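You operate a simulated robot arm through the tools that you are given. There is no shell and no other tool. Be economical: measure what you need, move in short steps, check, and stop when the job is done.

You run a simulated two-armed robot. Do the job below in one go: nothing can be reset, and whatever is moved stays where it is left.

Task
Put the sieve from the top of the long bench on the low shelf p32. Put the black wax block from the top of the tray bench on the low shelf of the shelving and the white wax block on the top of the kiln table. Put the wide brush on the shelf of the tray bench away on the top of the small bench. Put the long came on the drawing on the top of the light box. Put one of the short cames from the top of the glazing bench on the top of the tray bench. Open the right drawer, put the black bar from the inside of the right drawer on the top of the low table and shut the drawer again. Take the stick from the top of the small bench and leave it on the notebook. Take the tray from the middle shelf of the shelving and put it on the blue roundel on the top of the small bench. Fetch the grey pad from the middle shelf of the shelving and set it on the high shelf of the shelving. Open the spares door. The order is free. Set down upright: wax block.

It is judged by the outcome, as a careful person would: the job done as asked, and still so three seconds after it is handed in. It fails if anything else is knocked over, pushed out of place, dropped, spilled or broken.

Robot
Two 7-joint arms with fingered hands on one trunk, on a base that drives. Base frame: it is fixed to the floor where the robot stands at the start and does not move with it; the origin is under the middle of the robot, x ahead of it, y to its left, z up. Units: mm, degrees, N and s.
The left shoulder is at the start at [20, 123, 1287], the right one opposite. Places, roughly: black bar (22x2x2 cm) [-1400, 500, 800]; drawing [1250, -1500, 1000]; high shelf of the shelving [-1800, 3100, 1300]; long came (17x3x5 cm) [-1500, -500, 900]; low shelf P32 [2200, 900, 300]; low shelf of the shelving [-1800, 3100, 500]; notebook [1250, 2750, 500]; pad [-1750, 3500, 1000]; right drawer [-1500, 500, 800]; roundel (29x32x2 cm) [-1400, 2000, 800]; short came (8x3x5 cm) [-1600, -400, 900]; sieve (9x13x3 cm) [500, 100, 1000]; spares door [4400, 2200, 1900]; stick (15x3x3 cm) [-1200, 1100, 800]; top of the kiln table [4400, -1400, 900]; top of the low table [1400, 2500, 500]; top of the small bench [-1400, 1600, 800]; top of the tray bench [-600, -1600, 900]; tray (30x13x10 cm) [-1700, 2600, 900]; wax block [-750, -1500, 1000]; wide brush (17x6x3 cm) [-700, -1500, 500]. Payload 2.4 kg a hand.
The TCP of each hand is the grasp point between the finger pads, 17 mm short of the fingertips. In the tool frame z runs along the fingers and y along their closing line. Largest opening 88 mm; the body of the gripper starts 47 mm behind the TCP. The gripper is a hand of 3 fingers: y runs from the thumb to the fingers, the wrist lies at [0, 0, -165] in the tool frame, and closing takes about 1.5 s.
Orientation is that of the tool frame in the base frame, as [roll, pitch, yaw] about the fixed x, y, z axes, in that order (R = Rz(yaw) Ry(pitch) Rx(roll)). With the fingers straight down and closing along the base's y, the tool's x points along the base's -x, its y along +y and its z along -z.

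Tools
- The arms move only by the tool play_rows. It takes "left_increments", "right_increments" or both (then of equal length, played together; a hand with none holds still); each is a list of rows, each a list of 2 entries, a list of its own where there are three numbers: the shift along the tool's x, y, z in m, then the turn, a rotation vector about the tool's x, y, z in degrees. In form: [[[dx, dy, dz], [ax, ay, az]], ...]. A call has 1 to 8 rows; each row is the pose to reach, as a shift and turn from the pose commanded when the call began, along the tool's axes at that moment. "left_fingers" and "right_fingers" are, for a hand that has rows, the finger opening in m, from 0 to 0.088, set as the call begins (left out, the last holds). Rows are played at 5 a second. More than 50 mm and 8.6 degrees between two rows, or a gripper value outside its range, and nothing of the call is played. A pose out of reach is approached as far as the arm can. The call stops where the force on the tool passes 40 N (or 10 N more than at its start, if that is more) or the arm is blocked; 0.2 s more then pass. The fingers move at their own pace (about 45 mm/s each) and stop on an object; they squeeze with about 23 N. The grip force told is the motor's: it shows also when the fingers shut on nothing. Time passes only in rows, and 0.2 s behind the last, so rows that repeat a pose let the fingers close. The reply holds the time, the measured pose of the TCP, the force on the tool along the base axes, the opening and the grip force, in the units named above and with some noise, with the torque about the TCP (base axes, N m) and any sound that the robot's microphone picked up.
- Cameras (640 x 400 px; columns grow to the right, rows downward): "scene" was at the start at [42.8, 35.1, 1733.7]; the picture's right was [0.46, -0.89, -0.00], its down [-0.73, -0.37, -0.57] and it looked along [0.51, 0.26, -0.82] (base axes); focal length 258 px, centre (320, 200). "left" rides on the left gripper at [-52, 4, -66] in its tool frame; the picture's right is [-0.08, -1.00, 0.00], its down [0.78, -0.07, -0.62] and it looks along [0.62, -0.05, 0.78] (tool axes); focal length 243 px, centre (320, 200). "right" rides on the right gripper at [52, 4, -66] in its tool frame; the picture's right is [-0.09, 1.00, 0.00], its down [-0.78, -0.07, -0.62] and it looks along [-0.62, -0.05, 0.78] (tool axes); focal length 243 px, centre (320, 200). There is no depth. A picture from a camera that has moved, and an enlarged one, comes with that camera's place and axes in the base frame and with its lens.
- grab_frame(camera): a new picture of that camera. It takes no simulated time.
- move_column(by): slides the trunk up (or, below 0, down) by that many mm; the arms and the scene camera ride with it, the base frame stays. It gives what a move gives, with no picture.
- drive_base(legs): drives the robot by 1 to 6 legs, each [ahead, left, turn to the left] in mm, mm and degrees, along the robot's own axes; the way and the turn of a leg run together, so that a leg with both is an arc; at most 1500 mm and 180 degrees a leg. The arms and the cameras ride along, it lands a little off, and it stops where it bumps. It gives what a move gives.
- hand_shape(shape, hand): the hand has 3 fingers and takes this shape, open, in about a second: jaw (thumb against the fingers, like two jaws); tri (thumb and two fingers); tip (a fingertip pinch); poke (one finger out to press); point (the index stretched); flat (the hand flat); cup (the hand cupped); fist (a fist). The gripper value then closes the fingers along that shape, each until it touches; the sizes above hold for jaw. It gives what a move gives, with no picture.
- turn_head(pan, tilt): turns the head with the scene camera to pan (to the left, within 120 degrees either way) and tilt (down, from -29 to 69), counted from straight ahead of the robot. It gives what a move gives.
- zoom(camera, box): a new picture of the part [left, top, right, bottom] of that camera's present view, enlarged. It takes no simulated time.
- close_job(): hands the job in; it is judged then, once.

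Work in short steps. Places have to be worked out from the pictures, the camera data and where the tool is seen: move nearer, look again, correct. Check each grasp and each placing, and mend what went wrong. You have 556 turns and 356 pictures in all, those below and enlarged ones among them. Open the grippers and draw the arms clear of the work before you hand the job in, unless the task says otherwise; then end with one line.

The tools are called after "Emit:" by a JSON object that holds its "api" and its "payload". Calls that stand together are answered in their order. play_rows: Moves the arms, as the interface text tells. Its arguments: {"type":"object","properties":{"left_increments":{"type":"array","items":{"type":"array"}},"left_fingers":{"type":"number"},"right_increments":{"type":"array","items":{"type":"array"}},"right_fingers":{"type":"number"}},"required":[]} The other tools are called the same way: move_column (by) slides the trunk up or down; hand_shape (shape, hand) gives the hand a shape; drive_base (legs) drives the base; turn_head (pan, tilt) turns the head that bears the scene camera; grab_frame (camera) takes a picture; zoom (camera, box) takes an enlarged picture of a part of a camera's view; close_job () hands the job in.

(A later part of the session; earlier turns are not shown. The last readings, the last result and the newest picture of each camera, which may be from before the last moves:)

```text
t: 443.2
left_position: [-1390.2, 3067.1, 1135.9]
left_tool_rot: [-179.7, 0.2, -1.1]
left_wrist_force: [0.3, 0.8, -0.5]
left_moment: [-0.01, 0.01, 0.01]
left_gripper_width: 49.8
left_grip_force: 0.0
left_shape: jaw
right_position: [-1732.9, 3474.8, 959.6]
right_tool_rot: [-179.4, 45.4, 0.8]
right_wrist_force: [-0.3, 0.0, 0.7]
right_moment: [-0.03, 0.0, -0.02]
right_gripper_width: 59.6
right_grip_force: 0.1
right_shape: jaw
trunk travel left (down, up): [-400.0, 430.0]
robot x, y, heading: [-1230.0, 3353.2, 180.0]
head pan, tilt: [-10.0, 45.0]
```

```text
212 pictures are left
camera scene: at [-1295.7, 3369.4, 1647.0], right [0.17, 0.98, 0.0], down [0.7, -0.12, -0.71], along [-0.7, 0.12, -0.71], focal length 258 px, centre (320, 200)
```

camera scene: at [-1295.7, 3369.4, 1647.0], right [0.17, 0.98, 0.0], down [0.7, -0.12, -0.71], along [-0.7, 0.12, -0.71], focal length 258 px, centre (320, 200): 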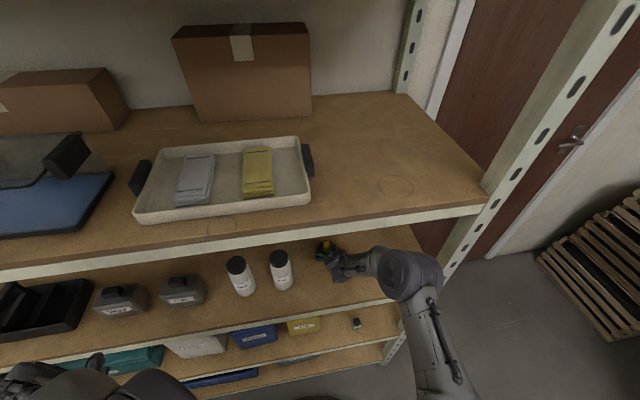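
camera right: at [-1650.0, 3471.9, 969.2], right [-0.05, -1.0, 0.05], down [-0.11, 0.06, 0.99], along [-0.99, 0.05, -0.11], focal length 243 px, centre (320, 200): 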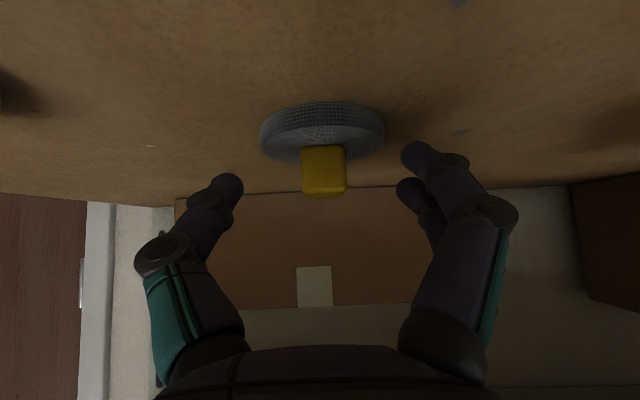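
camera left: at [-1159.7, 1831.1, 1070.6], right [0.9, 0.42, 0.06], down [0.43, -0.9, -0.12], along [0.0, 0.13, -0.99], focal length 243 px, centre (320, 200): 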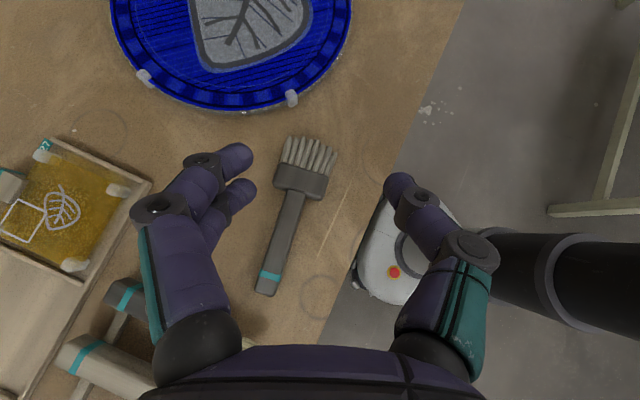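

The knob is at about (-1782, 3476, 938). Advance onto it.

Emit:
{"api": "play_rows", "payload": {"right_increments": [[[-0.014, 0, 0.02], [0, 0, 0]], [[-0.022, 0, 0.035], [0, 0, 0]], [[-0.021, 0, 0.047], [0, 0, 0]]], "right_fingers": 0.05}}

Emit:
{"api": "grab_frame", "payload": {"camera": "right"}}

```text
t: 444.0
left_position: [-1388.1, 3066.2, 1136.8]
left_tool_rot: [-179.7, 0.6, -1.2]
left_wrist_force: [-0.9, 0.8, -0.2]
left_moment: [0.0, -0.01, 0.01]
left_gripper_width: 49.7
left_grip_force: 0.1
left_shape: jaw
right_position: [-1780.4, 3476.6, 946.6]
right_tool_rot: [-179.5, 45.8, 0.8]
right_wrist_force: [5.5, 0.6, 16.0]
right_moment: [-0.51, -0.07, 0.14]
right_gripper_width: 49.8
right_grip_force: 0.0
right_shape: jaw
trunk travel left (down, up): [-400.0, 430.0]
robot x, y, heading: [-1232.1, 3354.2, 180.0]
head pan, tilt: [-10.0, 45.0]
```

```text
211 pictures are left
camera right: at [-1696.4, 3473.7, 954.4], right [-0.05, -1.0, 0.06], down [-0.1, 0.06, 0.99], along [-0.99, 0.04, -0.1], focal length 243 px, centre (320, 200)
```

right: 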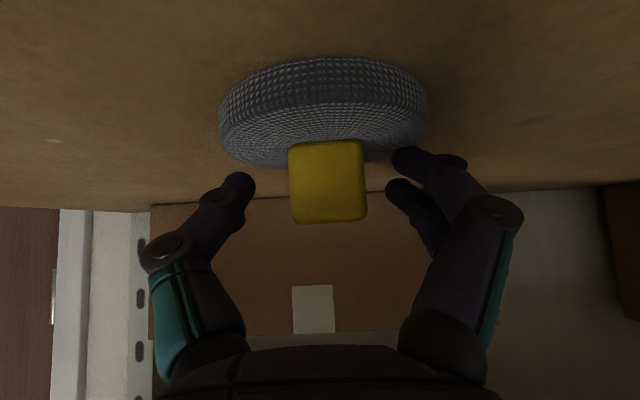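

Fingertips touch the disc; I ease up 3 mm and close on the knob, then lift.

Emit:
{"api": "play_rows", "payload": {"right_increments": [[[-0.002, 0, -0.001], [0, 0, 0]], [[-0.002, 0, -0.001], [0, 0, 0]], [[-0.002, 0, -0.001], [0, 0, 0]], [[-0.002, 0, -0.001], [0, 0, 0]], [[-0.002, 0, -0.001], [0, 0, 0]], [[-0.002, 0, -0.001], [0, 0, 0]]], "right_fingers": 0.0}}

Emit:
{"api": "play_rows", "payload": {"right_increments": [[[-0.01, 0, -0.01], [0, 0, 0]], [[-0.02, 0, -0.02], [0, 0, 0]]]}}

Emit:
{"api": "grab_frame", "payload": {"camera": "right"}}

```text
t: 445.4
left_position: [-1390.1, 3066.7, 1135.9]
left_tool_rot: [-179.7, 0.4, -1.1]
left_wrist_force: [-0.6, -0.1, 0.1]
left_moment: [0.01, 0.0, -0.02]
left_gripper_width: 49.7
left_grip_force: 0.0
left_shape: jaw
right_position: [-1780.2, 3476.4, 945.8]
right_tool_rot: [-179.4, 45.4, 0.8]
right_wrist_force: [-0.2, -1.8, 6.1]
right_moment: [-0.05, -0.01, 0.0]
right_gripper_width: 0.0
right_grip_force: 22.8
right_shape: jaw
trunk travel left (down, up): [-400.0, 430.0]
robot x, y, heading: [-1234.2, 3351.3, 179.7]
head pan, tilt: [-10.0, 45.0]
```

```text
t: 446.0
left_position: [-1389.2, 3067.1, 1136.7]
left_tool_rot: [-179.8, 0.3, -1.1]
left_wrist_force: [0.1, -0.8, -0.1]
left_moment: [0.0, 0.03, -0.01]
left_gripper_width: 49.7
left_grip_force: 0.0
left_shape: jaw
right_position: [-1781.9, 3476.5, 973.2]
right_tool_rot: [-179.5, 45.4, 0.7]
right_wrist_force: [-0.4, -0.1, 0.3]
right_moment: [0.01, -0.01, -0.01]
right_gripper_width: 0.0
right_grip_force: 22.8
right_shape: jaw
trunk travel left (down, up): [-400.0, 430.0]
robot x, y, heading: [-1236.9, 3351.1, 180.1]
head pan, tilt: [-10.0, 45.0]
```

```text
210 pictures are left
camera right: at [-1697.9, 3473.0, 982.5], right [-0.05, -1.0, 0.05], down [-0.11, 0.06, 0.99], along [-0.99, 0.05, -0.11], focal length 243 px, centre (320, 200)
```

right: 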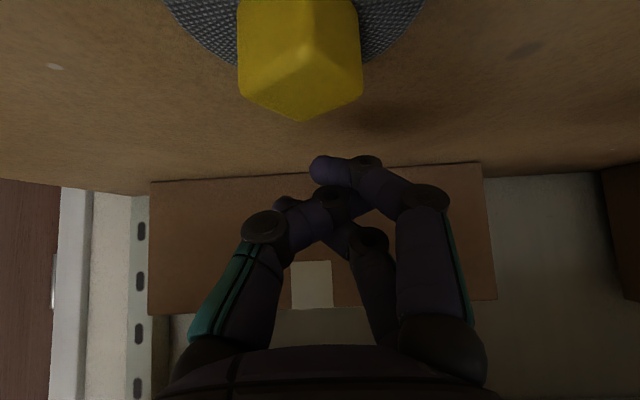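

The knob slipped toward me (now ≈(-1756, 3479)). I open, come back over it, and grip again.

Emit:
{"api": "play_rows", "payload": {"right_increments": [[[0.017, -0.0025, -0.017], [0, 0, 0]], [[0.017, -0.0025, -0.017], [0, 0, 0]], [[0.017, -0.0025, -0.017], [0, 0, 0]], [[0.017, -0.0025, -0.017], [0, 0, 0]], [[0.017, -0.0025, -0.017], [0, 0, 0]]], "right_fingers": 0.064}}

Emit:
{"api": "grab_frame", "payload": {"camera": "right"}}

```text
t: 447.2
left_position: [-1388.9, 3066.7, 1136.7]
left_tool_rot: [-179.7, 0.4, -1.1]
left_wrist_force: [0.2, 0.7, -1.0]
left_moment: [0.01, -0.01, 0.04]
left_gripper_width: 49.7
left_grip_force: 0.1
left_shape: jaw
right_position: [-1755.9, 3478.6, 972.5]
right_tool_rot: [-179.5, 45.4, 0.8]
right_wrist_force: [0.7, 0.1, 0.2]
right_moment: [0.01, 0.0, 0.02]
right_gripper_width: 63.9
right_grip_force: 0.1
right_shape: jaw
trunk travel left (down, up): [-400.0, 430.0]
robot x, y, heading: [-1233.4, 3351.9, 179.9]
head pan, tilt: [-10.0, 45.0]
```

```text
209 pictures are left
camera right: at [-1672.9, 3476.1, 982.0], right [-0.05, -1.0, 0.05], down [-0.11, 0.06, 0.99], along [-0.99, 0.05, -0.11], focal length 243 px, centre (320, 200)
```

right: 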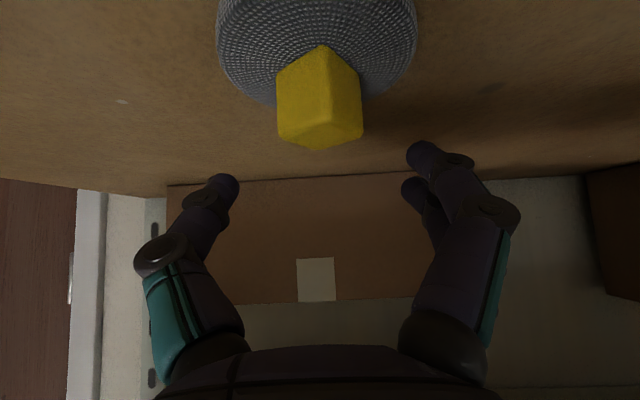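

Knob recalculated: 20 mm cube centred at about (-1753, 3479, 937). I go straight down 27 and close.

Emit:
{"api": "play_rows", "payload": {"right_increments": [[[0.01, 0, 0.007], [0, 0, 0]], [[0.02, 0, 0.017], [0, 0, 0]]], "right_fingers": 0.05}}

Emit:
{"api": "play_rows", "payload": {"right_increments": [[[0, 0, 0], [0, 0, 0]], [[0, 0, 0], [0, 0, 0]], [[0, 0, 0], [0, 0, 0]], [[0, 0, 0], [0, 0, 0]], [[0, 0, 0], [0, 0, 0]], [[0, 0, 0], [0, 0, 0]]], "right_fingers": 0.0}}

Emit:
{"api": "grab_frame", "payload": {"camera": "right"}}

```text
t: 447.8
left_position: [-1389.5, 3066.3, 1136.5]
left_tool_rot: [-179.7, 0.4, -1.1]
left_wrist_force: [0.7, -0.1, -0.6]
left_moment: [-0.04, -0.04, 0.0]
left_gripper_width: 49.9
left_grip_force: 0.1
left_shape: jaw
right_position: [-1755.4, 3479.0, 948.4]
right_tool_rot: [-179.5, 45.5, 0.8]
right_wrist_force: [0.9, 0.7, 1.3]
right_moment: [-0.02, -0.01, -0.01]
right_gripper_width: 50.3
right_grip_force: 0.1
right_shape: jaw
trunk travel left (down, up): [-400.0, 430.0]
robot x, y, heading: [-1232.2, 3351.2, 179.9]
head pan, tilt: [-10.0, 45.0]
```

```text
t: 449.2
left_position: [-1389.7, 3067.6, 1137.6]
left_tool_rot: [-179.6, 0.4, -1.1]
left_wrist_force: [-0.2, 0.6, 0.0]
left_moment: [-0.02, -0.03, -0.02]
left_gripper_width: 49.9
left_grip_force: 0.0
left_shape: jaw
right_position: [-1756.8, 3479.1, 947.5]
right_tool_rot: [-179.5, 45.4, 0.7]
right_wrist_force: [1.1, 0.8, -0.1]
right_moment: [0.0, -0.01, 0.01]
right_gripper_width: 0.3
right_grip_force: 22.9
right_shape: jaw
trunk travel left (down, up): [-400.0, 430.0]
robot x, y, heading: [-1229.7, 3352.4, 179.7]
head pan, tilt: [-10.0, 45.0]
```

```text
208 pictures are left
camera right: at [-1671.9, 3475.7, 956.8], right [-0.05, -1.0, 0.05], down [-0.11, 0.06, 0.99], along [-0.99, 0.05, -0.11], focal length 243 px, centre (320, 200)
```

right: 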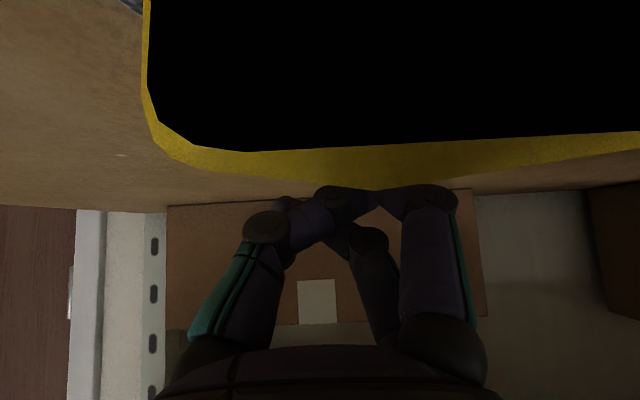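

The pitched fingers squeeze the knob out toward the palm — the pad slid to about x -1665. I'll use a vertical grip instead. First raise the hand and back out to look.

Emit:
{"api": "play_rows", "payload": {"right_increments": [[[-0.014, 0, -0.014], [0, 0, 0]], [[-0.028, 0, -0.028], [0, 0, 0]], [[-0.045, 0, -0.045], [0, 0, 0]]]}}

Emit:
{"api": "drive_base", "payload": {"legs": [[-330, 0, 0]]}}

Emit:
{"api": "grab_frame", "payload": {"camera": "scene"}}

Emit:
{"api": "grab_frame", "payload": {"camera": "right"}}

```text
t: 450.0
left_position: [-1388.8, 3067.3, 1136.5]
left_tool_rot: [-179.7, 0.4, -1.0]
left_wrist_force: [0.2, -0.5, 0.3]
left_moment: [0.02, -0.06, 0.0]
left_gripper_width: 50.1
left_grip_force: 0.0
left_shape: jaw
right_position: [-1754.7, 3476.8, 1013.6]
right_tool_rot: [-179.5, 45.5, 0.9]
right_wrist_force: [-0.4, 0.5, -0.8]
right_moment: [0.02, -0.02, -0.01]
right_gripper_width: 0.0
right_grip_force: 22.8
right_shape: jaw
trunk travel left (down, up): [-400.0, 430.0]
robot x, y, heading: [-1230.3, 3350.5, 180.1]
head pan, tilt: [-10.0, 45.0]
```

```text
t: 452.2
left_position: [-1055.7, 3066.9, 1136.3]
left_tool_rot: [-179.6, 0.5, -1.0]
left_wrist_force: [0.1, -0.2, 0.1]
left_moment: [0.0, -0.03, 0.03]
left_gripper_width: 49.6
left_grip_force: 0.1
left_shape: jaw
right_position: [-1421.7, 3476.2, 1014.5]
right_tool_rot: [-179.4, 45.4, 0.9]
right_wrist_force: [-0.7, -0.1, 0.0]
right_moment: [0.01, 0.01, -0.01]
right_gripper_width: 0.0
right_grip_force: 23.0
right_shape: jaw
trunk travel left (down, up): [-400.0, 430.0]
robot x, y, heading: [-895.2, 3355.3, -179.7]
head pan, tilt: [-10.0, 45.0]
```

```text
207 pictures are left
camera scene: at [-959.0, 3369.4, 1647.1], right [0.17, 0.99, 0.0], down [0.7, -0.12, -0.71], along [-0.7, 0.12, -0.71], focal length 258 px, centre (320, 200)
```

scene: 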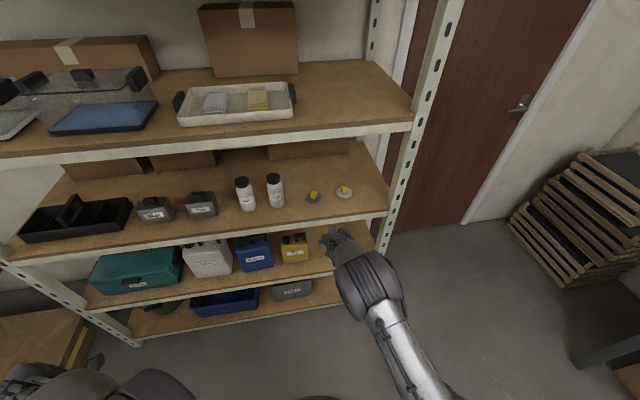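

```text
206 pictures are left
camera right: at [-1337.6, 3473.2, 1022.4], right [-0.05, -1.0, 0.05], down [-0.1, 0.06, 0.99], along [-0.99, 0.04, -0.11], focal length 243 px, centre (320, 200)
```

right: 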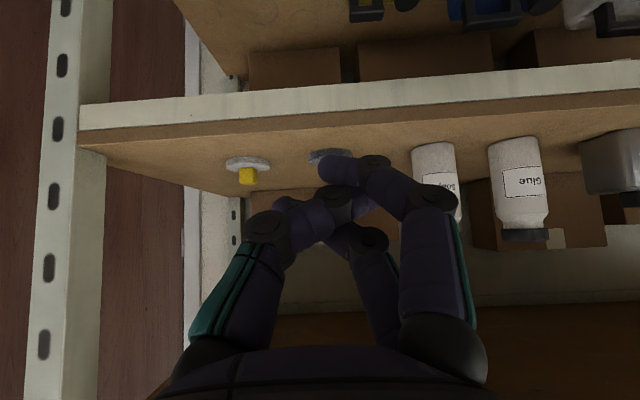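

Emit:
{"api": "zoom", "payload": {"camera": "scene", "box": [250, 160, 370, 225]}}

```text
5.33 times, centred on (310, 192) of scene
camera zoom: at [-959.0, 3369.4, 1647.1], right [0.17, 0.99, 0.0], down [0.7, -0.12, -0.71], along [-0.7, 0.12, -0.71], focal length 1378 px, centre (373, 240)
```

zoom: 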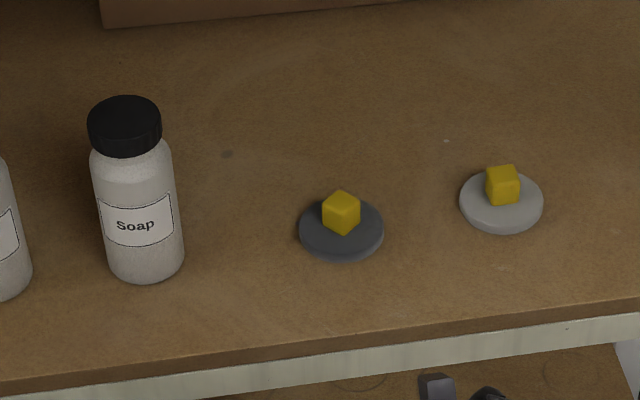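

Grey pad is now at about (-1693, 3471), its knob turned 45°. I set the right hand vertical, yaw it to match the knob, and set the arm stretched and low.

Emit:
{"api": "play_rows", "payload": {"right_increments": [[[0.005, 0, -0.01], [0, 7.5, 0]], [[0.01, 0, -0.019], [0, 15, 0]], [[0.014, 0, -0.0285], [0, 22.5, 0]], [[0.019, 0, -0.038], [0, 30, 0]], [[0.024, 0, -0.0475], [0, 37.5, 0]], [[0.028, 0, -0.057], [0, 45.4, 0]]], "right_fingers": 0.05}}

Emit:
{"api": "play_rows", "payload": {"right_increments": [[[0, 0, 0], [0, 0, -7.5]], [[0, 0, 0], [0, 0, -15]], [[0, 0, 0], [0, 0, -22.5]], [[0, 0, 0], [0, 0, -30]], [[0, 0, 0.005], [0, 0, -37]]]}}

Emit:
{"api": "move_column", "payload": {"by": -50}}

Emit:
{"api": "grab_frame", "payload": {"camera": "right"}}

```text
t: 453.6
left_position: [-1055.1, 3066.0, 1137.8]
left_tool_rot: [-179.7, 0.4, -1.0]
left_wrist_force: [-0.1, -0.1, 0.5]
left_moment: [-0.01, 0.02, -0.01]
left_gripper_width: 49.7
left_grip_force: 0.1
left_shape: jaw
right_position: [-1360.8, 3476.0, 1034.2]
right_tool_rot: [-179.7, -0.1, 0.6]
right_wrist_force: [0.6, -0.7, 0.2]
right_moment: [0.02, 0.01, 0.04]
right_gripper_width: 49.9
right_grip_force: 0.0
right_shape: jaw
trunk travel left (down, up): [-400.0, 430.0]
robot x, y, heading: [-899.2, 3352.3, -179.9]
head pan, tilt: [-10.0, 45.0]
```

```text
t: 454.8
left_position: [-1056.1, 3067.1, 1137.0]
left_tool_rot: [-179.7, 0.4, -1.0]
left_wrist_force: [0.5, 0.1, 0.0]
left_moment: [0.01, -0.01, 0.02]
left_gripper_width: 49.8
left_grip_force: 0.1
left_shape: jaw
right_position: [-1360.1, 3476.0, 1028.1]
right_tool_rot: [-179.7, -0.2, 37.7]
right_wrist_force: [-0.2, 0.1, 0.7]
right_moment: [0.01, -0.06, 0.0]
right_gripper_width: 49.9
right_grip_force: 0.0
right_shape: jaw
trunk travel left (down, up): [-400.0, 430.0]
robot x, y, heading: [-896.1, 3352.2, -179.9]
head pan, tilt: [-10.0, 45.0]
```

```text
t: 455.7
left_position: [-1054.0, 3067.3, 1086.8]
left_tool_rot: [-179.6, 0.4, -1.0]
left_wrist_force: [0.5, -0.7, -0.4]
left_moment: [0.0, -0.03, 0.0]
left_gripper_width: 49.5
left_grip_force: 0.0
left_shape: jaw
right_position: [-1361.1, 3477.3, 979.3]
right_tool_rot: [-179.7, -0.1, 37.5]
right_wrist_force: [-0.3, -0.6, -0.4]
right_moment: [0.01, 0.0, 0.0]
right_gripper_width: 49.9
right_grip_force: 0.1
right_shape: jaw
trunk travel left (down, up): [-350.0, 480.0]
robot x, y, heading: [-894.4, 3352.6, -179.7]
head pan, tilt: [-10.0, 45.0]
```

```text
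204 pictures are left
camera right: at [-1317.1, 3505.2, 1044.2], right [0.54, -0.84, -0.01], down [-0.66, -0.43, 0.62], along [-0.52, -0.33, -0.79], focal length 243 px, centre (320, 200)
```

right: 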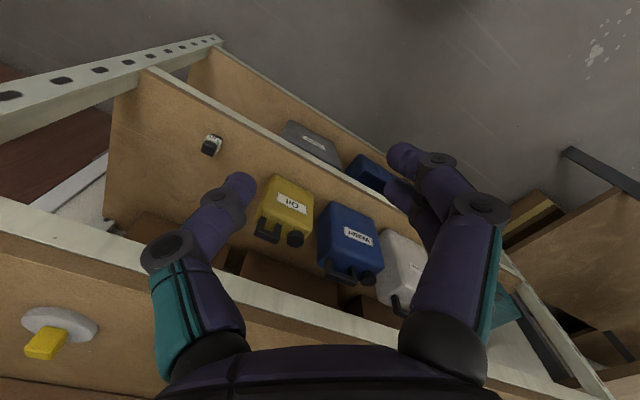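

I drive in 250 and check with the hand camera.

Emit:
{"api": "drive_base", "payload": {"legs": [[255, 5, 0]]}}

Emit:
{"api": "grab_frame", "payload": {"camera": "right"}}

```text
t: 457.6
left_position: [-1310.6, 3059.7, 1087.1]
left_tool_rot: [-179.7, 0.4, -0.7]
left_wrist_force: [-0.8, 0.6, -0.9]
left_moment: [-0.01, -0.02, 0.03]
left_gripper_width: 49.6
left_grip_force: 0.1
left_shape: jaw
right_position: [-1617.8, 3467.7, 978.4]
right_tool_rot: [-179.7, -0.2, 37.7]
right_wrist_force: [-0.2, -0.1, -0.3]
right_moment: [0.01, 0.01, -0.02]
right_gripper_width: 49.9
right_grip_force: 0.0
right_shape: jaw
trunk travel left (down, up): [-350.0, 480.0]
robot x, y, heading: [-1155.5, 3346.5, -179.6]
head pan, tilt: [-10.0, 45.0]
```

```text
203 pictures are left
camera right: at [-1574.9, 3497.0, 1043.8], right [0.54, -0.84, -0.01], down [-0.66, -0.43, 0.62], along [-0.52, -0.33, -0.79], focal length 243 px, centre (320, 200)
```

right: 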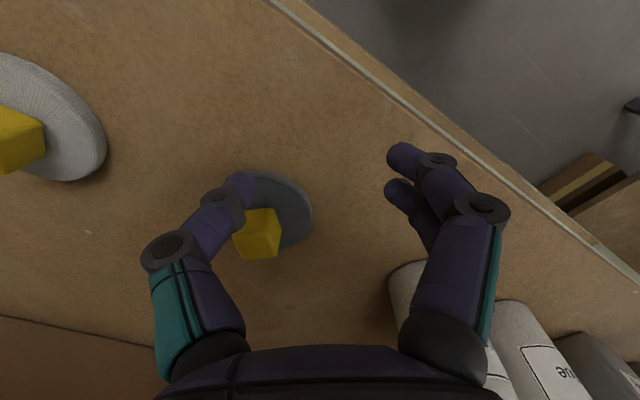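

Knob at (-1689, 3471), aligned with the hand. Drive 71 more and descend onto it.

Emit:
{"api": "drive_base", "payload": {"legs": [[71, -3, 0]]}}

Emit:
{"api": "grab_frame", "payload": {"camera": "right"}}

```text
t: 458.6
left_position: [-1382.2, 3062.9, 1087.1]
left_tool_rot: [-179.7, 0.4, -0.7]
left_wrist_force: [-0.4, -0.1, -1.0]
left_moment: [-0.01, 0.01, -0.04]
left_gripper_width: 49.9
left_grip_force: 0.1
left_shape: jaw
right_position: [-1690.1, 3471.2, 977.9]
right_tool_rot: [-179.6, -0.3, 37.8]
right_wrist_force: [-0.7, 0.5, -0.6]
right_moment: [0.0, 0.0, -0.03]
right_gripper_width: 50.1
right_grip_force: 0.0
right_shape: jaw
trunk travel left (down, up): [-350.0, 480.0]
robot x, y, heading: [-1224.4, 3350.0, -179.6]
head pan, tilt: [-10.0, 45.0]
```

```text
202 pictures are left
camera right: at [-1645.9, 3500.3, 1043.7], right [0.54, -0.84, 0.0], down [-0.66, -0.43, 0.62], along [-0.52, -0.33, -0.79], focal length 243 px, centre (320, 200)
```

right: 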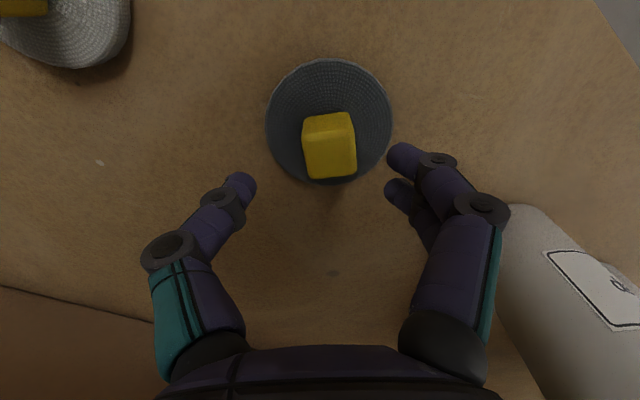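

Centred. Descend 38 and close.

Emit:
{"api": "play_rows", "payload": {"right_increments": [[[0, -0.002, 0.015], [0, 0, 0]], [[0, -0.002, 0.028], [0, 0, 0]], [[0, -0.002, 0.038], [0, 0, 0]]]}}

Emit:
{"api": "grab_frame", "payload": {"camera": "right"}}

```text
t: 459.4
left_position: [-1379.1, 3062.2, 1087.5]
left_tool_rot: [-179.6, 0.5, -0.7]
left_wrist_force: [-0.8, 0.3, 0.0]
left_moment: [0.04, 0.0, -0.01]
left_gripper_width: 49.8
left_grip_force: 0.1
left_shape: jaw
right_position: [-1690.2, 3473.3, 945.2]
right_tool_rot: [-179.3, 0.4, 37.7]
right_wrist_force: [-1.3, -0.9, 41.1]
right_moment: [-0.97, -0.77, -0.05]
right_gripper_width: 47.3
right_grip_force: 0.1
right_shape: jaw
trunk travel left (down, up): [-350.0, 480.0]
robot x, y, heading: [-1221.5, 3348.5, -179.8]
head pan, tilt: [-10.0, 45.0]
```

```text
201 pictures are left
camera right: at [-1645.0, 3501.3, 1009.9], right [0.54, -0.84, -0.01], down [-0.65, -0.43, 0.63], along [-0.53, -0.33, -0.78], focal length 243 px, centre (320, 200)
```

right: 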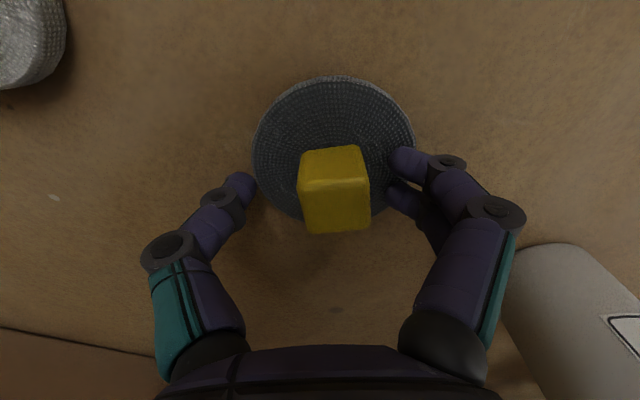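

Pressing on the disc; back off 4 mm, then close.

Emit:
{"api": "play_rows", "payload": {"right_increments": [[[0, -0.002, -0.006], [0, 0, 0]], [[0, -0.002, -0.006], [0, 0, 0]]]}}

Emit:
{"api": "play_rows", "payload": {"right_increments": [[[0, 0, 0], [0, 0, 0]], [[0, 0, 0], [0, 0, 0]], [[0, 0, 0], [0, 0, 0]], [[0, 0, 0], [0, 0, 0]], [[0, 0, 0], [0, 0, 0]], [[0, 0, 0], [0, 0, 0]]], "right_fingers": 0.0}}

Emit:
{"api": "grab_frame", "payload": {"camera": "right"}}

```text
t: 460.0
left_position: [-1380.8, 3062.6, 1086.4]
left_tool_rot: [-179.7, 0.5, -0.8]
left_wrist_force: [0.0, -1.0, 0.1]
left_moment: [0.01, 0.01, 0.02]
left_gripper_width: 49.6
left_grip_force: 0.1
left_shape: jaw
right_position: [-1692.2, 3474.6, 946.1]
right_tool_rot: [-179.7, -0.1, 37.8]
right_wrist_force: [-1.0, -1.3, 15.7]
right_moment: [-0.46, -0.27, -0.08]
right_gripper_width: 49.5
right_grip_force: 0.0
right_shape: jaw
trunk travel left (down, up): [-350.0, 480.0]
robot x, y, heading: [-1224.0, 3346.4, -179.6]
head pan, tilt: [-10.0, 45.0]
```

```text
t: 461.4
left_position: [-1380.8, 3062.9, 1086.2]
left_tool_rot: [-179.7, 0.5, -0.8]
left_wrist_force: [0.3, -0.3, -0.8]
left_moment: [-0.02, -0.01, -0.01]
left_gripper_width: 49.4
left_grip_force: 0.1
left_shape: jaw
right_position: [-1691.7, 3475.6, 947.2]
right_tool_rot: [-179.8, -0.2, 37.8]
right_wrist_force: [0.7, 3.2, 10.4]
right_moment: [0.12, 0.05, -0.05]
right_gripper_width: 30.9
right_grip_force: 22.8
right_shape: jaw
trunk travel left (down, up): [-350.0, 480.0]
robot x, y, heading: [-1225.6, 3350.2, -179.5]
head pan, tilt: [-10.0, 45.0]
```

```text
200 pictures are left
camera right: at [-1647.7, 3504.0, 1012.4], right [0.54, -0.84, -0.01], down [-0.66, -0.43, 0.62], along [-0.52, -0.33, -0.79], focal length 243 px, centre (320, 200)
```

right: 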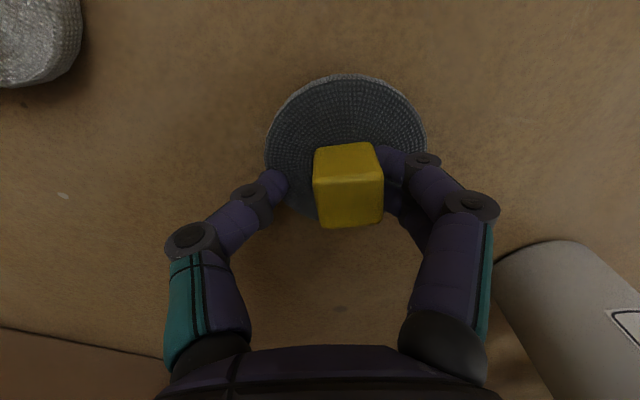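

One finger is caught on the disc edge. I open, rise 9 mm, re-centre 8 mm, and close again.

Emit:
{"api": "play_rows", "payload": {"right_increments": [[[0, 0, 0], [0, 0, 0]], [[0, 0, 0], [0, 0, 0]], [[0, 0, 0], [0, 0, 0]], [[0, 0.004, -0.006], [0, 0, 0]], [[0, 0.007, -0.008], [0, 0, 0]]], "right_fingers": 0.055}}

Emit:
{"api": "grab_frame", "payload": {"camera": "right"}}

```text
t: 462.6
left_position: [-1381.0, 3062.4, 1086.4]
left_tool_rot: [-179.7, 0.3, -0.8]
left_wrist_force: [-0.2, -0.3, -0.2]
left_moment: [-0.05, -0.01, -0.02]
left_gripper_width: 49.9
left_grip_force: 0.2
left_shape: jaw
right_position: [-1687.6, 3468.8, 953.6]
right_tool_rot: [-179.7, -0.1, 37.7]
right_wrist_force: [-0.2, 0.6, -0.8]
right_moment: [-0.01, 0.0, -0.02]
right_gripper_width: 54.7
right_grip_force: 0.1
right_shape: jaw
trunk travel left (down, up): [-350.0, 480.0]
robot x, y, heading: [-1225.6, 3352.7, -179.9]
head pan, tilt: [-10.0, 45.0]
```

```text
199 pictures are left
camera right: at [-1643.6, 3497.8, 1019.7], right [0.54, -0.84, 0.0], down [-0.66, -0.43, 0.62], along [-0.52, -0.33, -0.79], focal length 243 px, centre (320, 200)
```

right: 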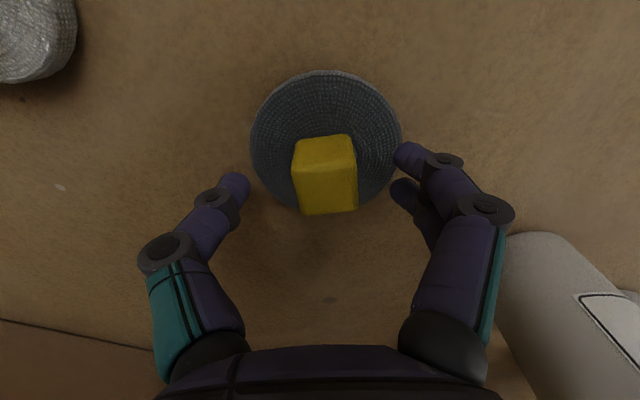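

Centred over the knob. Close.

Emit:
{"api": "play_rows", "payload": {"right_increments": [[[0, 0, 0.001], [0, 0, 0]], [[0, 0, 0.001], [0, 0, 0]], [[0, 0, 0.001], [0, 0, 0]], [[0, 0, 0.001], [0, 0, 0]], [[0, 0, 0.001], [0, 0, 0]], [[0, 0, 0.001], [0, 0, 0]], [[0, 0, 0.001], [0, 0, 0]]], "right_fingers": 0.0}}

Emit:
{"api": "play_rows", "payload": {"right_increments": [[[0, 0, -0.01], [0, 0, 0]], [[0, 0, -0.03], [0, 0, 0]]]}}

Emit:
{"api": "grab_frame", "payload": {"camera": "right"}}

```text
t: 464.2
left_position: [-1381.6, 3061.8, 1085.6]
left_tool_rot: [-179.7, 0.4, -0.9]
left_wrist_force: [0.5, 0.8, -0.3]
left_moment: [0.0, 0.01, 0.0]
left_gripper_width: 49.8
left_grip_force: 0.0
left_shape: jaw
right_position: [-1687.7, 3469.3, 954.3]
right_tool_rot: [-179.8, -0.2, 37.7]
right_wrist_force: [0.9, -0.9, -0.1]
right_moment: [0.04, 0.0, 0.02]
right_gripper_width: 16.6
right_grip_force: 22.9
right_shape: jaw
trunk travel left (down, up): [-350.0, 480.0]
robot x, y, heading: [-1227.4, 3349.2, -179.4]
head pan, tilt: [-10.0, 45.0]
```

```text
t: 464.8
left_position: [-1381.3, 3062.7, 1085.8]
left_tool_rot: [-179.7, 0.5, -0.7]
left_wrist_force: [0.1, 0.1, 0.0]
left_moment: [-0.01, 0.0, 0.0]
left_gripper_width: 49.5
left_grip_force: 0.1
left_shape: jaw
right_position: [-1686.4, 3468.4, 983.9]
right_tool_rot: [-179.8, -0.1, 37.6]
right_wrist_force: [0.9, -0.6, -0.3]
right_moment: [0.01, 0.03, 0.04]
right_gripper_width: 16.6
right_grip_force: 23.0
right_shape: jaw
trunk travel left (down, up): [-350.0, 480.0]
robot x, y, heading: [-1222.8, 3348.7, -179.7]
head pan, tilt: [-10.0, 45.0]
```

```text
198 pictures are left
camera right: at [-1642.0, 3497.5, 1050.4], right [0.54, -0.84, -0.01], down [-0.66, -0.43, 0.62], along [-0.52, -0.33, -0.78], focal length 243 px, centre (320, 200)
```

right: 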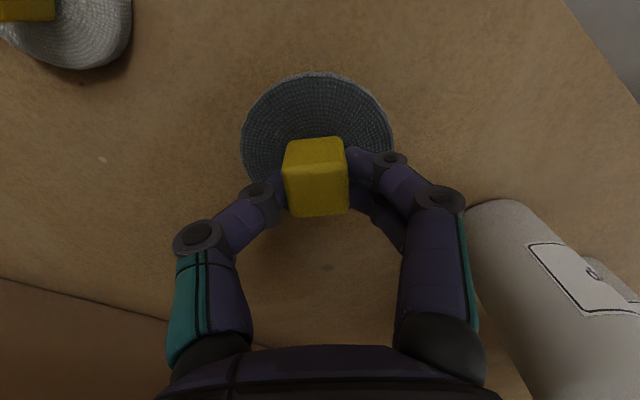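

The grey pad is lifted. I back out, raise the trunk 395, shift right 90, and go in over the high shelf.

Emit:
{"api": "drive_base", "payload": {"legs": [[-300, 0, 0]]}}

Emit:
{"api": "move_column", "payload": {"by": 395}}

Emit:
{"api": "drive_base", "payload": {"legs": [[0, -90, 0]]}}

Emit:
{"api": "turn_head", "payload": {"pan": -15, "tilt": 45}}

Emit:
{"api": "grab_frame", "payload": {"camera": "scene"}}

Emit:
{"api": "grab_frame", "payload": {"camera": "right"}}

```text
t: 466.8
left_position: [-1087.9, 3064.9, 1086.0]
left_tool_rot: [-179.7, 0.5, -1.4]
left_wrist_force: [0.5, 0.6, 0.6]
left_moment: [-0.01, -0.01, 0.01]
left_gripper_width: 49.8
left_grip_force: 0.1
left_shape: jaw
right_position: [-1389.3, 3473.0, 984.8]
right_tool_rot: [-179.6, -0.2, 37.2]
right_wrist_force: [-0.6, 0.4, -0.2]
right_moment: [0.0, 0.01, 0.03]
right_gripper_width: 16.5
right_grip_force: 22.7
right_shape: jaw
trunk travel left (down, up): [-350.0, 480.0]
robot x, y, heading: [-928.7, 3347.7, 179.9]
head pan, tilt: [-10.0, 45.0]
```

```text
t: 470.6
left_position: [-1088.9, 3064.1, 1482.0]
left_tool_rot: [-179.7, 0.4, -1.3]
left_wrist_force: [0.2, -0.6, 0.0]
left_moment: [0.02, -0.02, -0.03]
left_gripper_width: 49.8
left_grip_force: 0.0
left_shape: jaw
right_position: [-1389.8, 3472.8, 1380.1]
right_tool_rot: [-179.7, -0.1, 37.2]
right_wrist_force: [-0.3, -0.3, -0.1]
right_moment: [-0.02, -0.02, -0.01]
right_gripper_width: 16.3
right_grip_force: 22.9
right_shape: jaw
trunk travel left (down, up): [-745.0, 85.0]
robot x, y, heading: [-930.6, 3347.9, 179.8]
head pan, tilt: [-10.0, 45.0]
```

```text
t: 471.7
left_position: [-1088.7, 3152.9, 1481.4]
left_tool_rot: [-179.6, 0.4, -1.4]
left_wrist_force: [0.0, 0.4, -0.4]
left_moment: [0.01, 0.0, -0.01]
left_gripper_width: 49.5
left_grip_force: 0.0
left_shape: jaw
right_position: [-1388.4, 3560.8, 1378.9]
right_tool_rot: [-179.6, -0.2, 37.0]
right_wrist_force: [-0.4, 0.1, -0.5]
right_moment: [-0.03, 0.0, -0.01]
right_gripper_width: 16.4
right_grip_force: 22.3
right_shape: jaw
trunk travel left (down, up): [-745.0, 85.0]
robot x, y, heading: [-925.6, 3441.3, 179.8]
head pan, tilt: [-10.0, 45.0]
```

```text
t: 472.4
left_position: [-1088.5, 3152.4, 1482.5]
left_tool_rot: [-179.7, 0.3, -1.5]
left_wrist_force: [0.7, 0.8, -0.4]
left_moment: [0.02, -0.01, 0.02]
left_gripper_width: 49.9
left_grip_force: 0.1
left_shape: jaw
right_position: [-1389.4, 3562.2, 1379.4]
right_tool_rot: [-179.7, -0.1, 37.1]
right_wrist_force: [0.3, 0.7, -0.3]
right_moment: [0.0, -0.01, 0.0]
right_gripper_width: 16.6
right_grip_force: 23.1
right_shape: jaw
trunk travel left (down, up): [-745.0, 85.0]
robot x, y, heading: [-929.4, 3439.5, 179.4]
head pan, tilt: [-15.0, 45.0]
```

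```text
197 pictures are left
camera scene: at [-990.4, 3462.5, 1992.1], right [0.26, 0.96, 0.0], down [0.68, -0.19, -0.71], along [-0.68, 0.19, -0.71], focal length 258 px, centre (320, 200)
```

scene: 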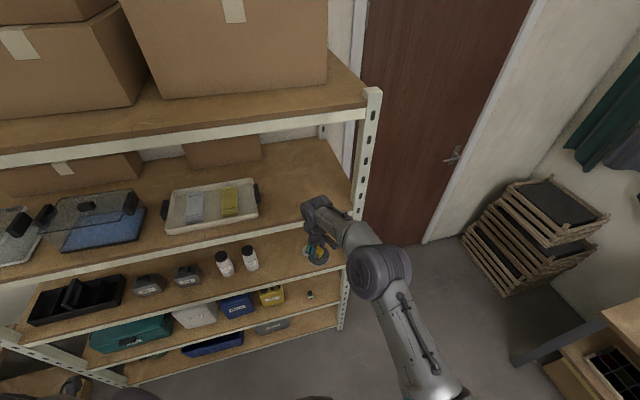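

```text
196 pictures are left
camera right: at [-1345.3, 3590.5, 1444.9], right [0.53, -0.85, 0.0], down [-0.66, -0.42, 0.62], along [-0.53, -0.33, -0.78], focal length 243 px, centre (320, 200)
```

right: 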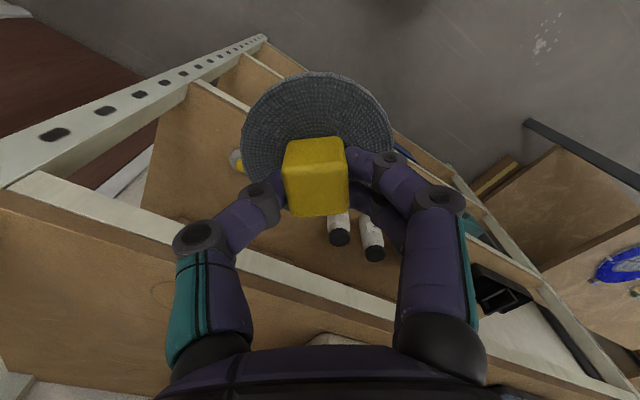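

Clear. Drive in 270 and check.

Emit:
{"api": "drive_base", "payload": {"legs": [[275, 0, 0]]}}

Emit:
{"api": "grab_frame", "payload": {"camera": "right"}}

Emit:
{"api": "grab_frame", "payload": {"camera": "scene"}}

```text
t: 474.3
left_position: [-1362.2, 3153.2, 1481.5]
left_tool_rot: [-179.7, 0.4, -1.5]
left_wrist_force: [-0.2, -0.1, 0.4]
left_moment: [-0.02, -0.02, -0.01]
left_gripper_width: 49.7
left_grip_force: 0.1
left_shape: jaw
right_position: [-1663.5, 3563.5, 1377.2]
right_tool_rot: [-179.7, -0.2, 37.1]
right_wrist_force: [-0.4, -0.1, -0.8]
right_moment: [0.0, -0.05, -0.03]
right_gripper_width: 16.6
right_grip_force: 22.9
right_shape: jaw
trunk travel left (down, up): [-745.0, 85.0]
robot x, y, heading: [-1202.0, 3436.1, 179.5]
head pan, tilt: [-15.0, 45.0]
```

```text
195 pictures are left
camera right: at [-1618.7, 3591.4, 1445.2], right [0.53, -0.85, -0.01], down [-0.66, -0.42, 0.62], along [-0.53, -0.33, -0.79], focal length 243 px, centre (320, 200)
```

right: 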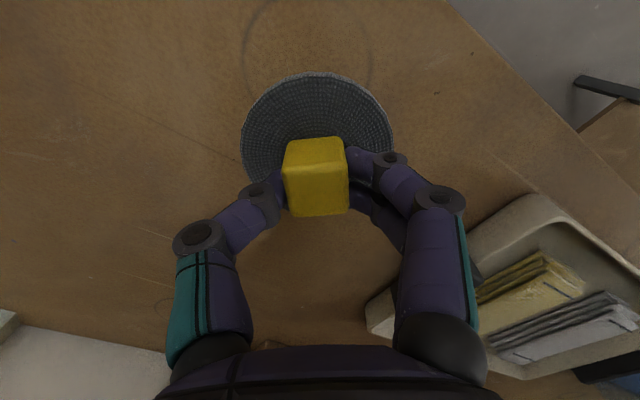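

```text
194 pictures are left
camera scene: at [-1263.9, 3462.3, 1992.1], right [0.27, 0.96, 0.0], down [0.68, -0.19, -0.71], along [-0.68, 0.19, -0.71], focal length 258 px, centre (320, 200)
```

scene: 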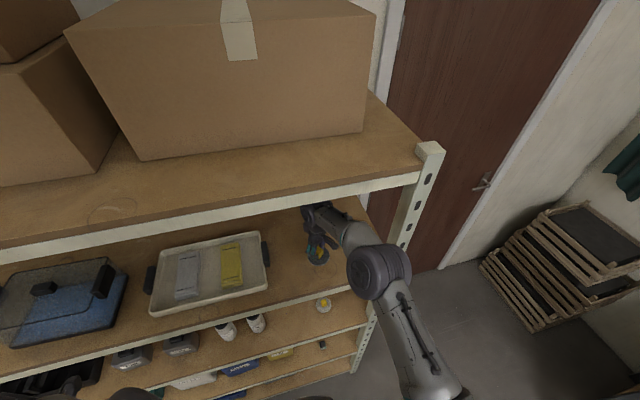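

Over a clear part of the high shelf. Lower it.

Emit:
{"api": "play_rows", "payload": {"right_increments": [[[0, 0, 0.015], [0, 0, 0]], [[0, 0, 0.028], [0, 0, 0]], [[0, 0, 0.036], [0, 0, 0]]]}}

Emit:
{"api": "play_rows", "payload": {"right_increments": [[[0, 0, 0.004], [0, 0, 0]], [[0, 0, 0.008], [0, 0, 0]], [[0, 0, 0.012], [0, 0, 0]], [[0, 0, 0.016], [0, 0, 0]], [[0, 0, 0.02], [0, 0, 0]]]}}

Emit:
{"api": "grab_frame", "payload": {"camera": "right"}}

```text
t: 475.1
left_position: [-1363.6, 3154.3, 1481.6]
left_tool_rot: [-179.8, 0.3, -1.5]
left_wrist_force: [0.7, -0.2, -0.2]
left_moment: [0.01, 0.0, -0.01]
left_gripper_width: 49.7
left_grip_force: 0.1
left_shape: jaw
right_position: [-1662.9, 3563.9, 1344.2]
right_tool_rot: [-179.7, -0.2, 37.2]
right_wrist_force: [0.7, -0.1, 0.3]
right_moment: [-0.03, -0.03, -0.01]
right_gripper_width: 16.3
right_grip_force: 23.5
right_shape: jaw
trunk travel left (down, up): [-745.0, 85.0]
robot x, y, heading: [-1204.7, 3439.5, 179.5]
head pan, tilt: [-15.0, 45.0]
```

```text
t: 476.3
left_position: [-1360.8, 3152.7, 1481.6]
left_tool_rot: [-179.6, 0.6, -1.5]
left_wrist_force: [0.4, -0.6, 0.2]
left_moment: [-0.01, 0.02, 0.0]
left_gripper_width: 49.6
left_grip_force: 0.0
left_shape: jaw
right_position: [-1662.0, 3564.7, 1327.1]
right_tool_rot: [-179.4, 0.4, 37.0]
right_wrist_force: [-0.8, -0.3, 39.3]
right_moment: [0.07, 0.1, -0.01]
right_gripper_width: 21.1
right_grip_force: 22.8
right_shape: jaw
trunk travel left (down, up): [-745.0, 85.0]
robot x, y, heading: [-1200.8, 3439.2, 180.0]
head pan, tilt: [-15.0, 45.0]
```

```text
193 pictures are left
camera right: at [-1616.5, 3591.2, 1392.9], right [0.53, -0.85, -0.01], down [-0.66, -0.42, 0.63], along [-0.53, -0.33, -0.78], focal length 243 px, centre (320, 200)
```

right: 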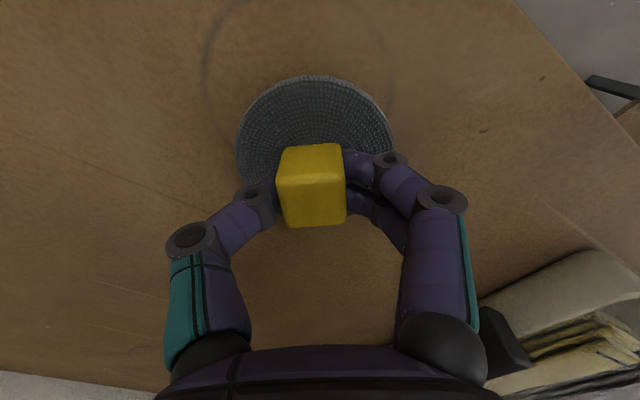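

Contact as predicted. Release and rise.

Emit:
{"api": "play_rows", "payload": {"right_increments": [[[0, 0, -0.003], [0, 0, 0]], [[0, 0, -0.003], [0, 0, 0]], [[0, 0, -0.003], [0, 0, 0]], [[0, 0, -0.003], [0, 0, 0]], [[0, 0, -0.003], [0, 0, 0]]], "right_fingers": 0.05}}

Emit:
{"api": "play_rows", "payload": {"right_increments": [[[0, 0, -0.025], [0, 0, 0]], [[0, 0, -0.05], [0, 0, 0]], [[0, 0, -0.065], [0, 0, 0]]]}}

Emit:
{"api": "grab_frame", "payload": {"camera": "right"}}

```text
t: 477.5
left_position: [-1362.2, 3153.5, 1480.5]
left_tool_rot: [-179.8, 0.4, -1.5]
left_wrist_force: [-0.4, 0.0, 0.5]
left_moment: [-0.05, 0.01, 0.02]
left_gripper_width: 49.6
left_grip_force: 0.0
left_shape: jaw
right_position: [-1661.8, 3563.7, 1327.0]
right_tool_rot: [-179.7, -0.3, 37.1]
right_wrist_force: [0.0, 1.5, 9.1]
right_moment: [-0.14, -0.15, 0.04]
right_gripper_width: 46.0
right_grip_force: 0.0
right_shape: jaw
trunk travel left (down, up): [-745.0, 85.0]
robot x, y, heading: [-1203.6, 3438.5, 179.8]
head pan, tilt: [-15.0, 45.0]
```

```text
t: 478.3
left_position: [-1363.8, 3154.1, 1482.3]
left_tool_rot: [-179.7, 0.4, -1.4]
left_wrist_force: [0.4, 0.3, -0.3]
left_moment: [-0.04, -0.01, -0.03]
left_gripper_width: 49.7
left_grip_force: 0.0
left_shape: jaw
right_position: [-1663.6, 3561.8, 1391.2]
right_tool_rot: [-179.7, -0.2, 37.1]
right_wrist_force: [0.8, 0.0, 0.3]
right_moment: [0.02, -0.02, -0.01]
right_gripper_width: 49.5
right_grip_force: 0.0
right_shape: jaw
trunk travel left (down, up): [-745.0, 85.0]
robot x, y, heading: [-1203.7, 3437.9, 179.6]
head pan, tilt: [-15.0, 45.0]
```

```text
192 pictures are left
camera right: at [-1620.0, 3589.4, 1457.1], right [0.53, -0.85, -0.01], down [-0.66, -0.42, 0.62], along [-0.53, -0.33, -0.79], focal length 243 px, centre (320, 200)
```

right: 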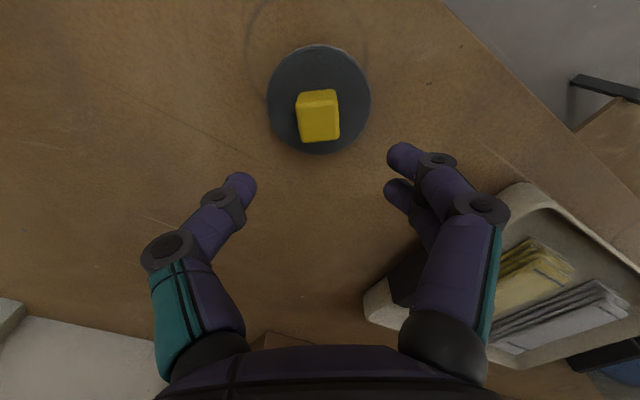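

The grey pad is on the high shelf. Back out, lower the trunk, straighten the right hand, and move left to the tray.

Emit:
{"api": "drive_base", "payload": {"legs": [[-290, 0, 0], [0, 720, 0]]}}

Emit:
{"api": "move_column", "payload": {"by": -345}}

Emit:
{"api": "play_rows", "payload": {"right_increments": [[[0, 0, 0], [0, 0, 7.5]], [[0, 0, 0], [0, 0, 15]], [[0, 0, 0], [0, 0, 22.5]], [[0, 0, 0], [0, 0, 30]], [[0, 0, 0], [0, 0, 37]]]}}

Emit:
{"api": "turn_head", "payload": {"pan": 0, "tilt": 35}}

Emit:
{"api": "grab_frame", "payload": {"camera": "scene"}}

```text
t: 483.8
left_position: [-1077.6, 2437.9, 1482.4]
left_tool_rot: [-179.7, 0.5, -1.4]
left_wrist_force: [-0.2, -0.2, -0.5]
left_moment: [-0.02, -0.02, 0.01]
left_gripper_width: 49.6
left_grip_force: 0.1
left_shape: jaw
right_position: [-1378.5, 2844.5, 1391.5]
right_tool_rot: [-179.7, -0.2, 37.2]
right_wrist_force: [0.8, -0.4, 0.2]
right_moment: [0.01, 0.0, 0.01]
right_gripper_width: 49.6
right_grip_force: 0.1
right_shape: jaw
trunk travel left (down, up): [-745.0, 85.0]
robot x, y, heading: [-917.1, 2723.1, 179.8]
head pan, tilt: [-15.0, 45.0]
```

```text
t: 487.2
left_position: [-1076.7, 2436.6, 1136.0]
left_tool_rot: [-179.7, 0.4, -1.2]
left_wrist_force: [-0.2, 0.2, 0.2]
left_moment: [0.01, -0.04, -0.01]
left_gripper_width: 49.8
left_grip_force: 0.0
left_shape: jaw
right_position: [-1379.0, 2843.7, 1046.7]
right_tool_rot: [-179.6, -0.1, 37.2]
right_wrist_force: [0.0, 0.6, -0.6]
right_moment: [0.02, -0.01, 0.01]
right_gripper_width: 49.9
right_grip_force: 0.1
right_shape: jaw
trunk travel left (down, up): [-400.0, 430.0]
robot x, y, heading: [-919.0, 2724.2, 180.0]
head pan, tilt: [-15.0, 45.0]
```

```text
t: 488.4
left_position: [-1076.7, 2437.4, 1136.8]
left_tool_rot: [-179.6, 0.4, -1.3]
left_wrist_force: [-0.3, 0.8, 0.2]
left_moment: [0.02, 0.04, -0.01]
left_gripper_width: 50.0
left_grip_force: 0.2
left_shape: jaw
right_position: [-1380.0, 2843.6, 1046.1]
right_tool_rot: [-179.6, 0.0, 0.1]
right_wrist_force: [-0.5, 0.4, -0.5]
right_moment: [-0.03, 0.03, 0.01]
right_gripper_width: 49.7
right_grip_force: 0.0
right_shape: jaw
trunk travel left (down, up): [-400.0, 430.0]
robot x, y, heading: [-923.7, 2721.2, 179.9]
head pan, tilt: [-15.0, 45.0]
```

```text
t: 489.1
left_position: [-1077.7, 2437.7, 1135.9]
left_tool_rot: [-179.7, 0.4, -1.3]
left_wrist_force: [0.2, -0.3, 0.2]
left_moment: [-0.01, 0.01, 0.02]
left_gripper_width: 49.6
left_grip_force: 0.0
left_shape: jaw
right_position: [-1380.1, 2844.2, 1048.1]
right_tool_rot: [-179.7, 0.2, 0.4]
right_wrist_force: [-0.7, -0.2, -0.4]
right_moment: [0.01, -0.03, -0.01]
right_gripper_width: 49.9
right_grip_force: 0.0
right_shape: jaw
trunk travel left (down, up): [-400.0, 430.0]
robot x, y, heading: [-920.8, 2722.4, 179.6]
head pan, tilt: [0.0, 35.0]
```

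```text
191 pictures are left
camera scene: at [-988.4, 2725.0, 1661.9], right [0.0, 1.0, 0.0], down [0.57, 0.0, -0.82], along [-0.82, 0.0, -0.57], focal length 258 px, centre (320, 200)
```

scene: 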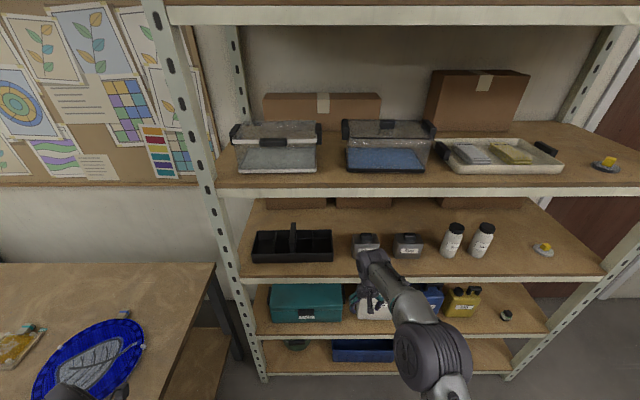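

Emit:
{"api": "zoom", "payload": {"camera": "scene", "box": [230, 200, 350, 280]}}

```text
5.00 times, centred on (290, 240) of scene
camera zoom: at [-988.4, 2725.0, 1661.9], right [0.0, 1.0, 0.0], down [0.57, 0.0, -0.82], along [-0.82, 0.0, -0.57], focal length 1291 px, centre (470, 0)
```

zoom: 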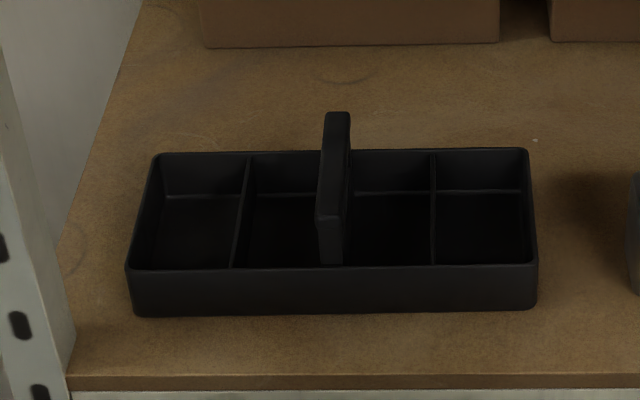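

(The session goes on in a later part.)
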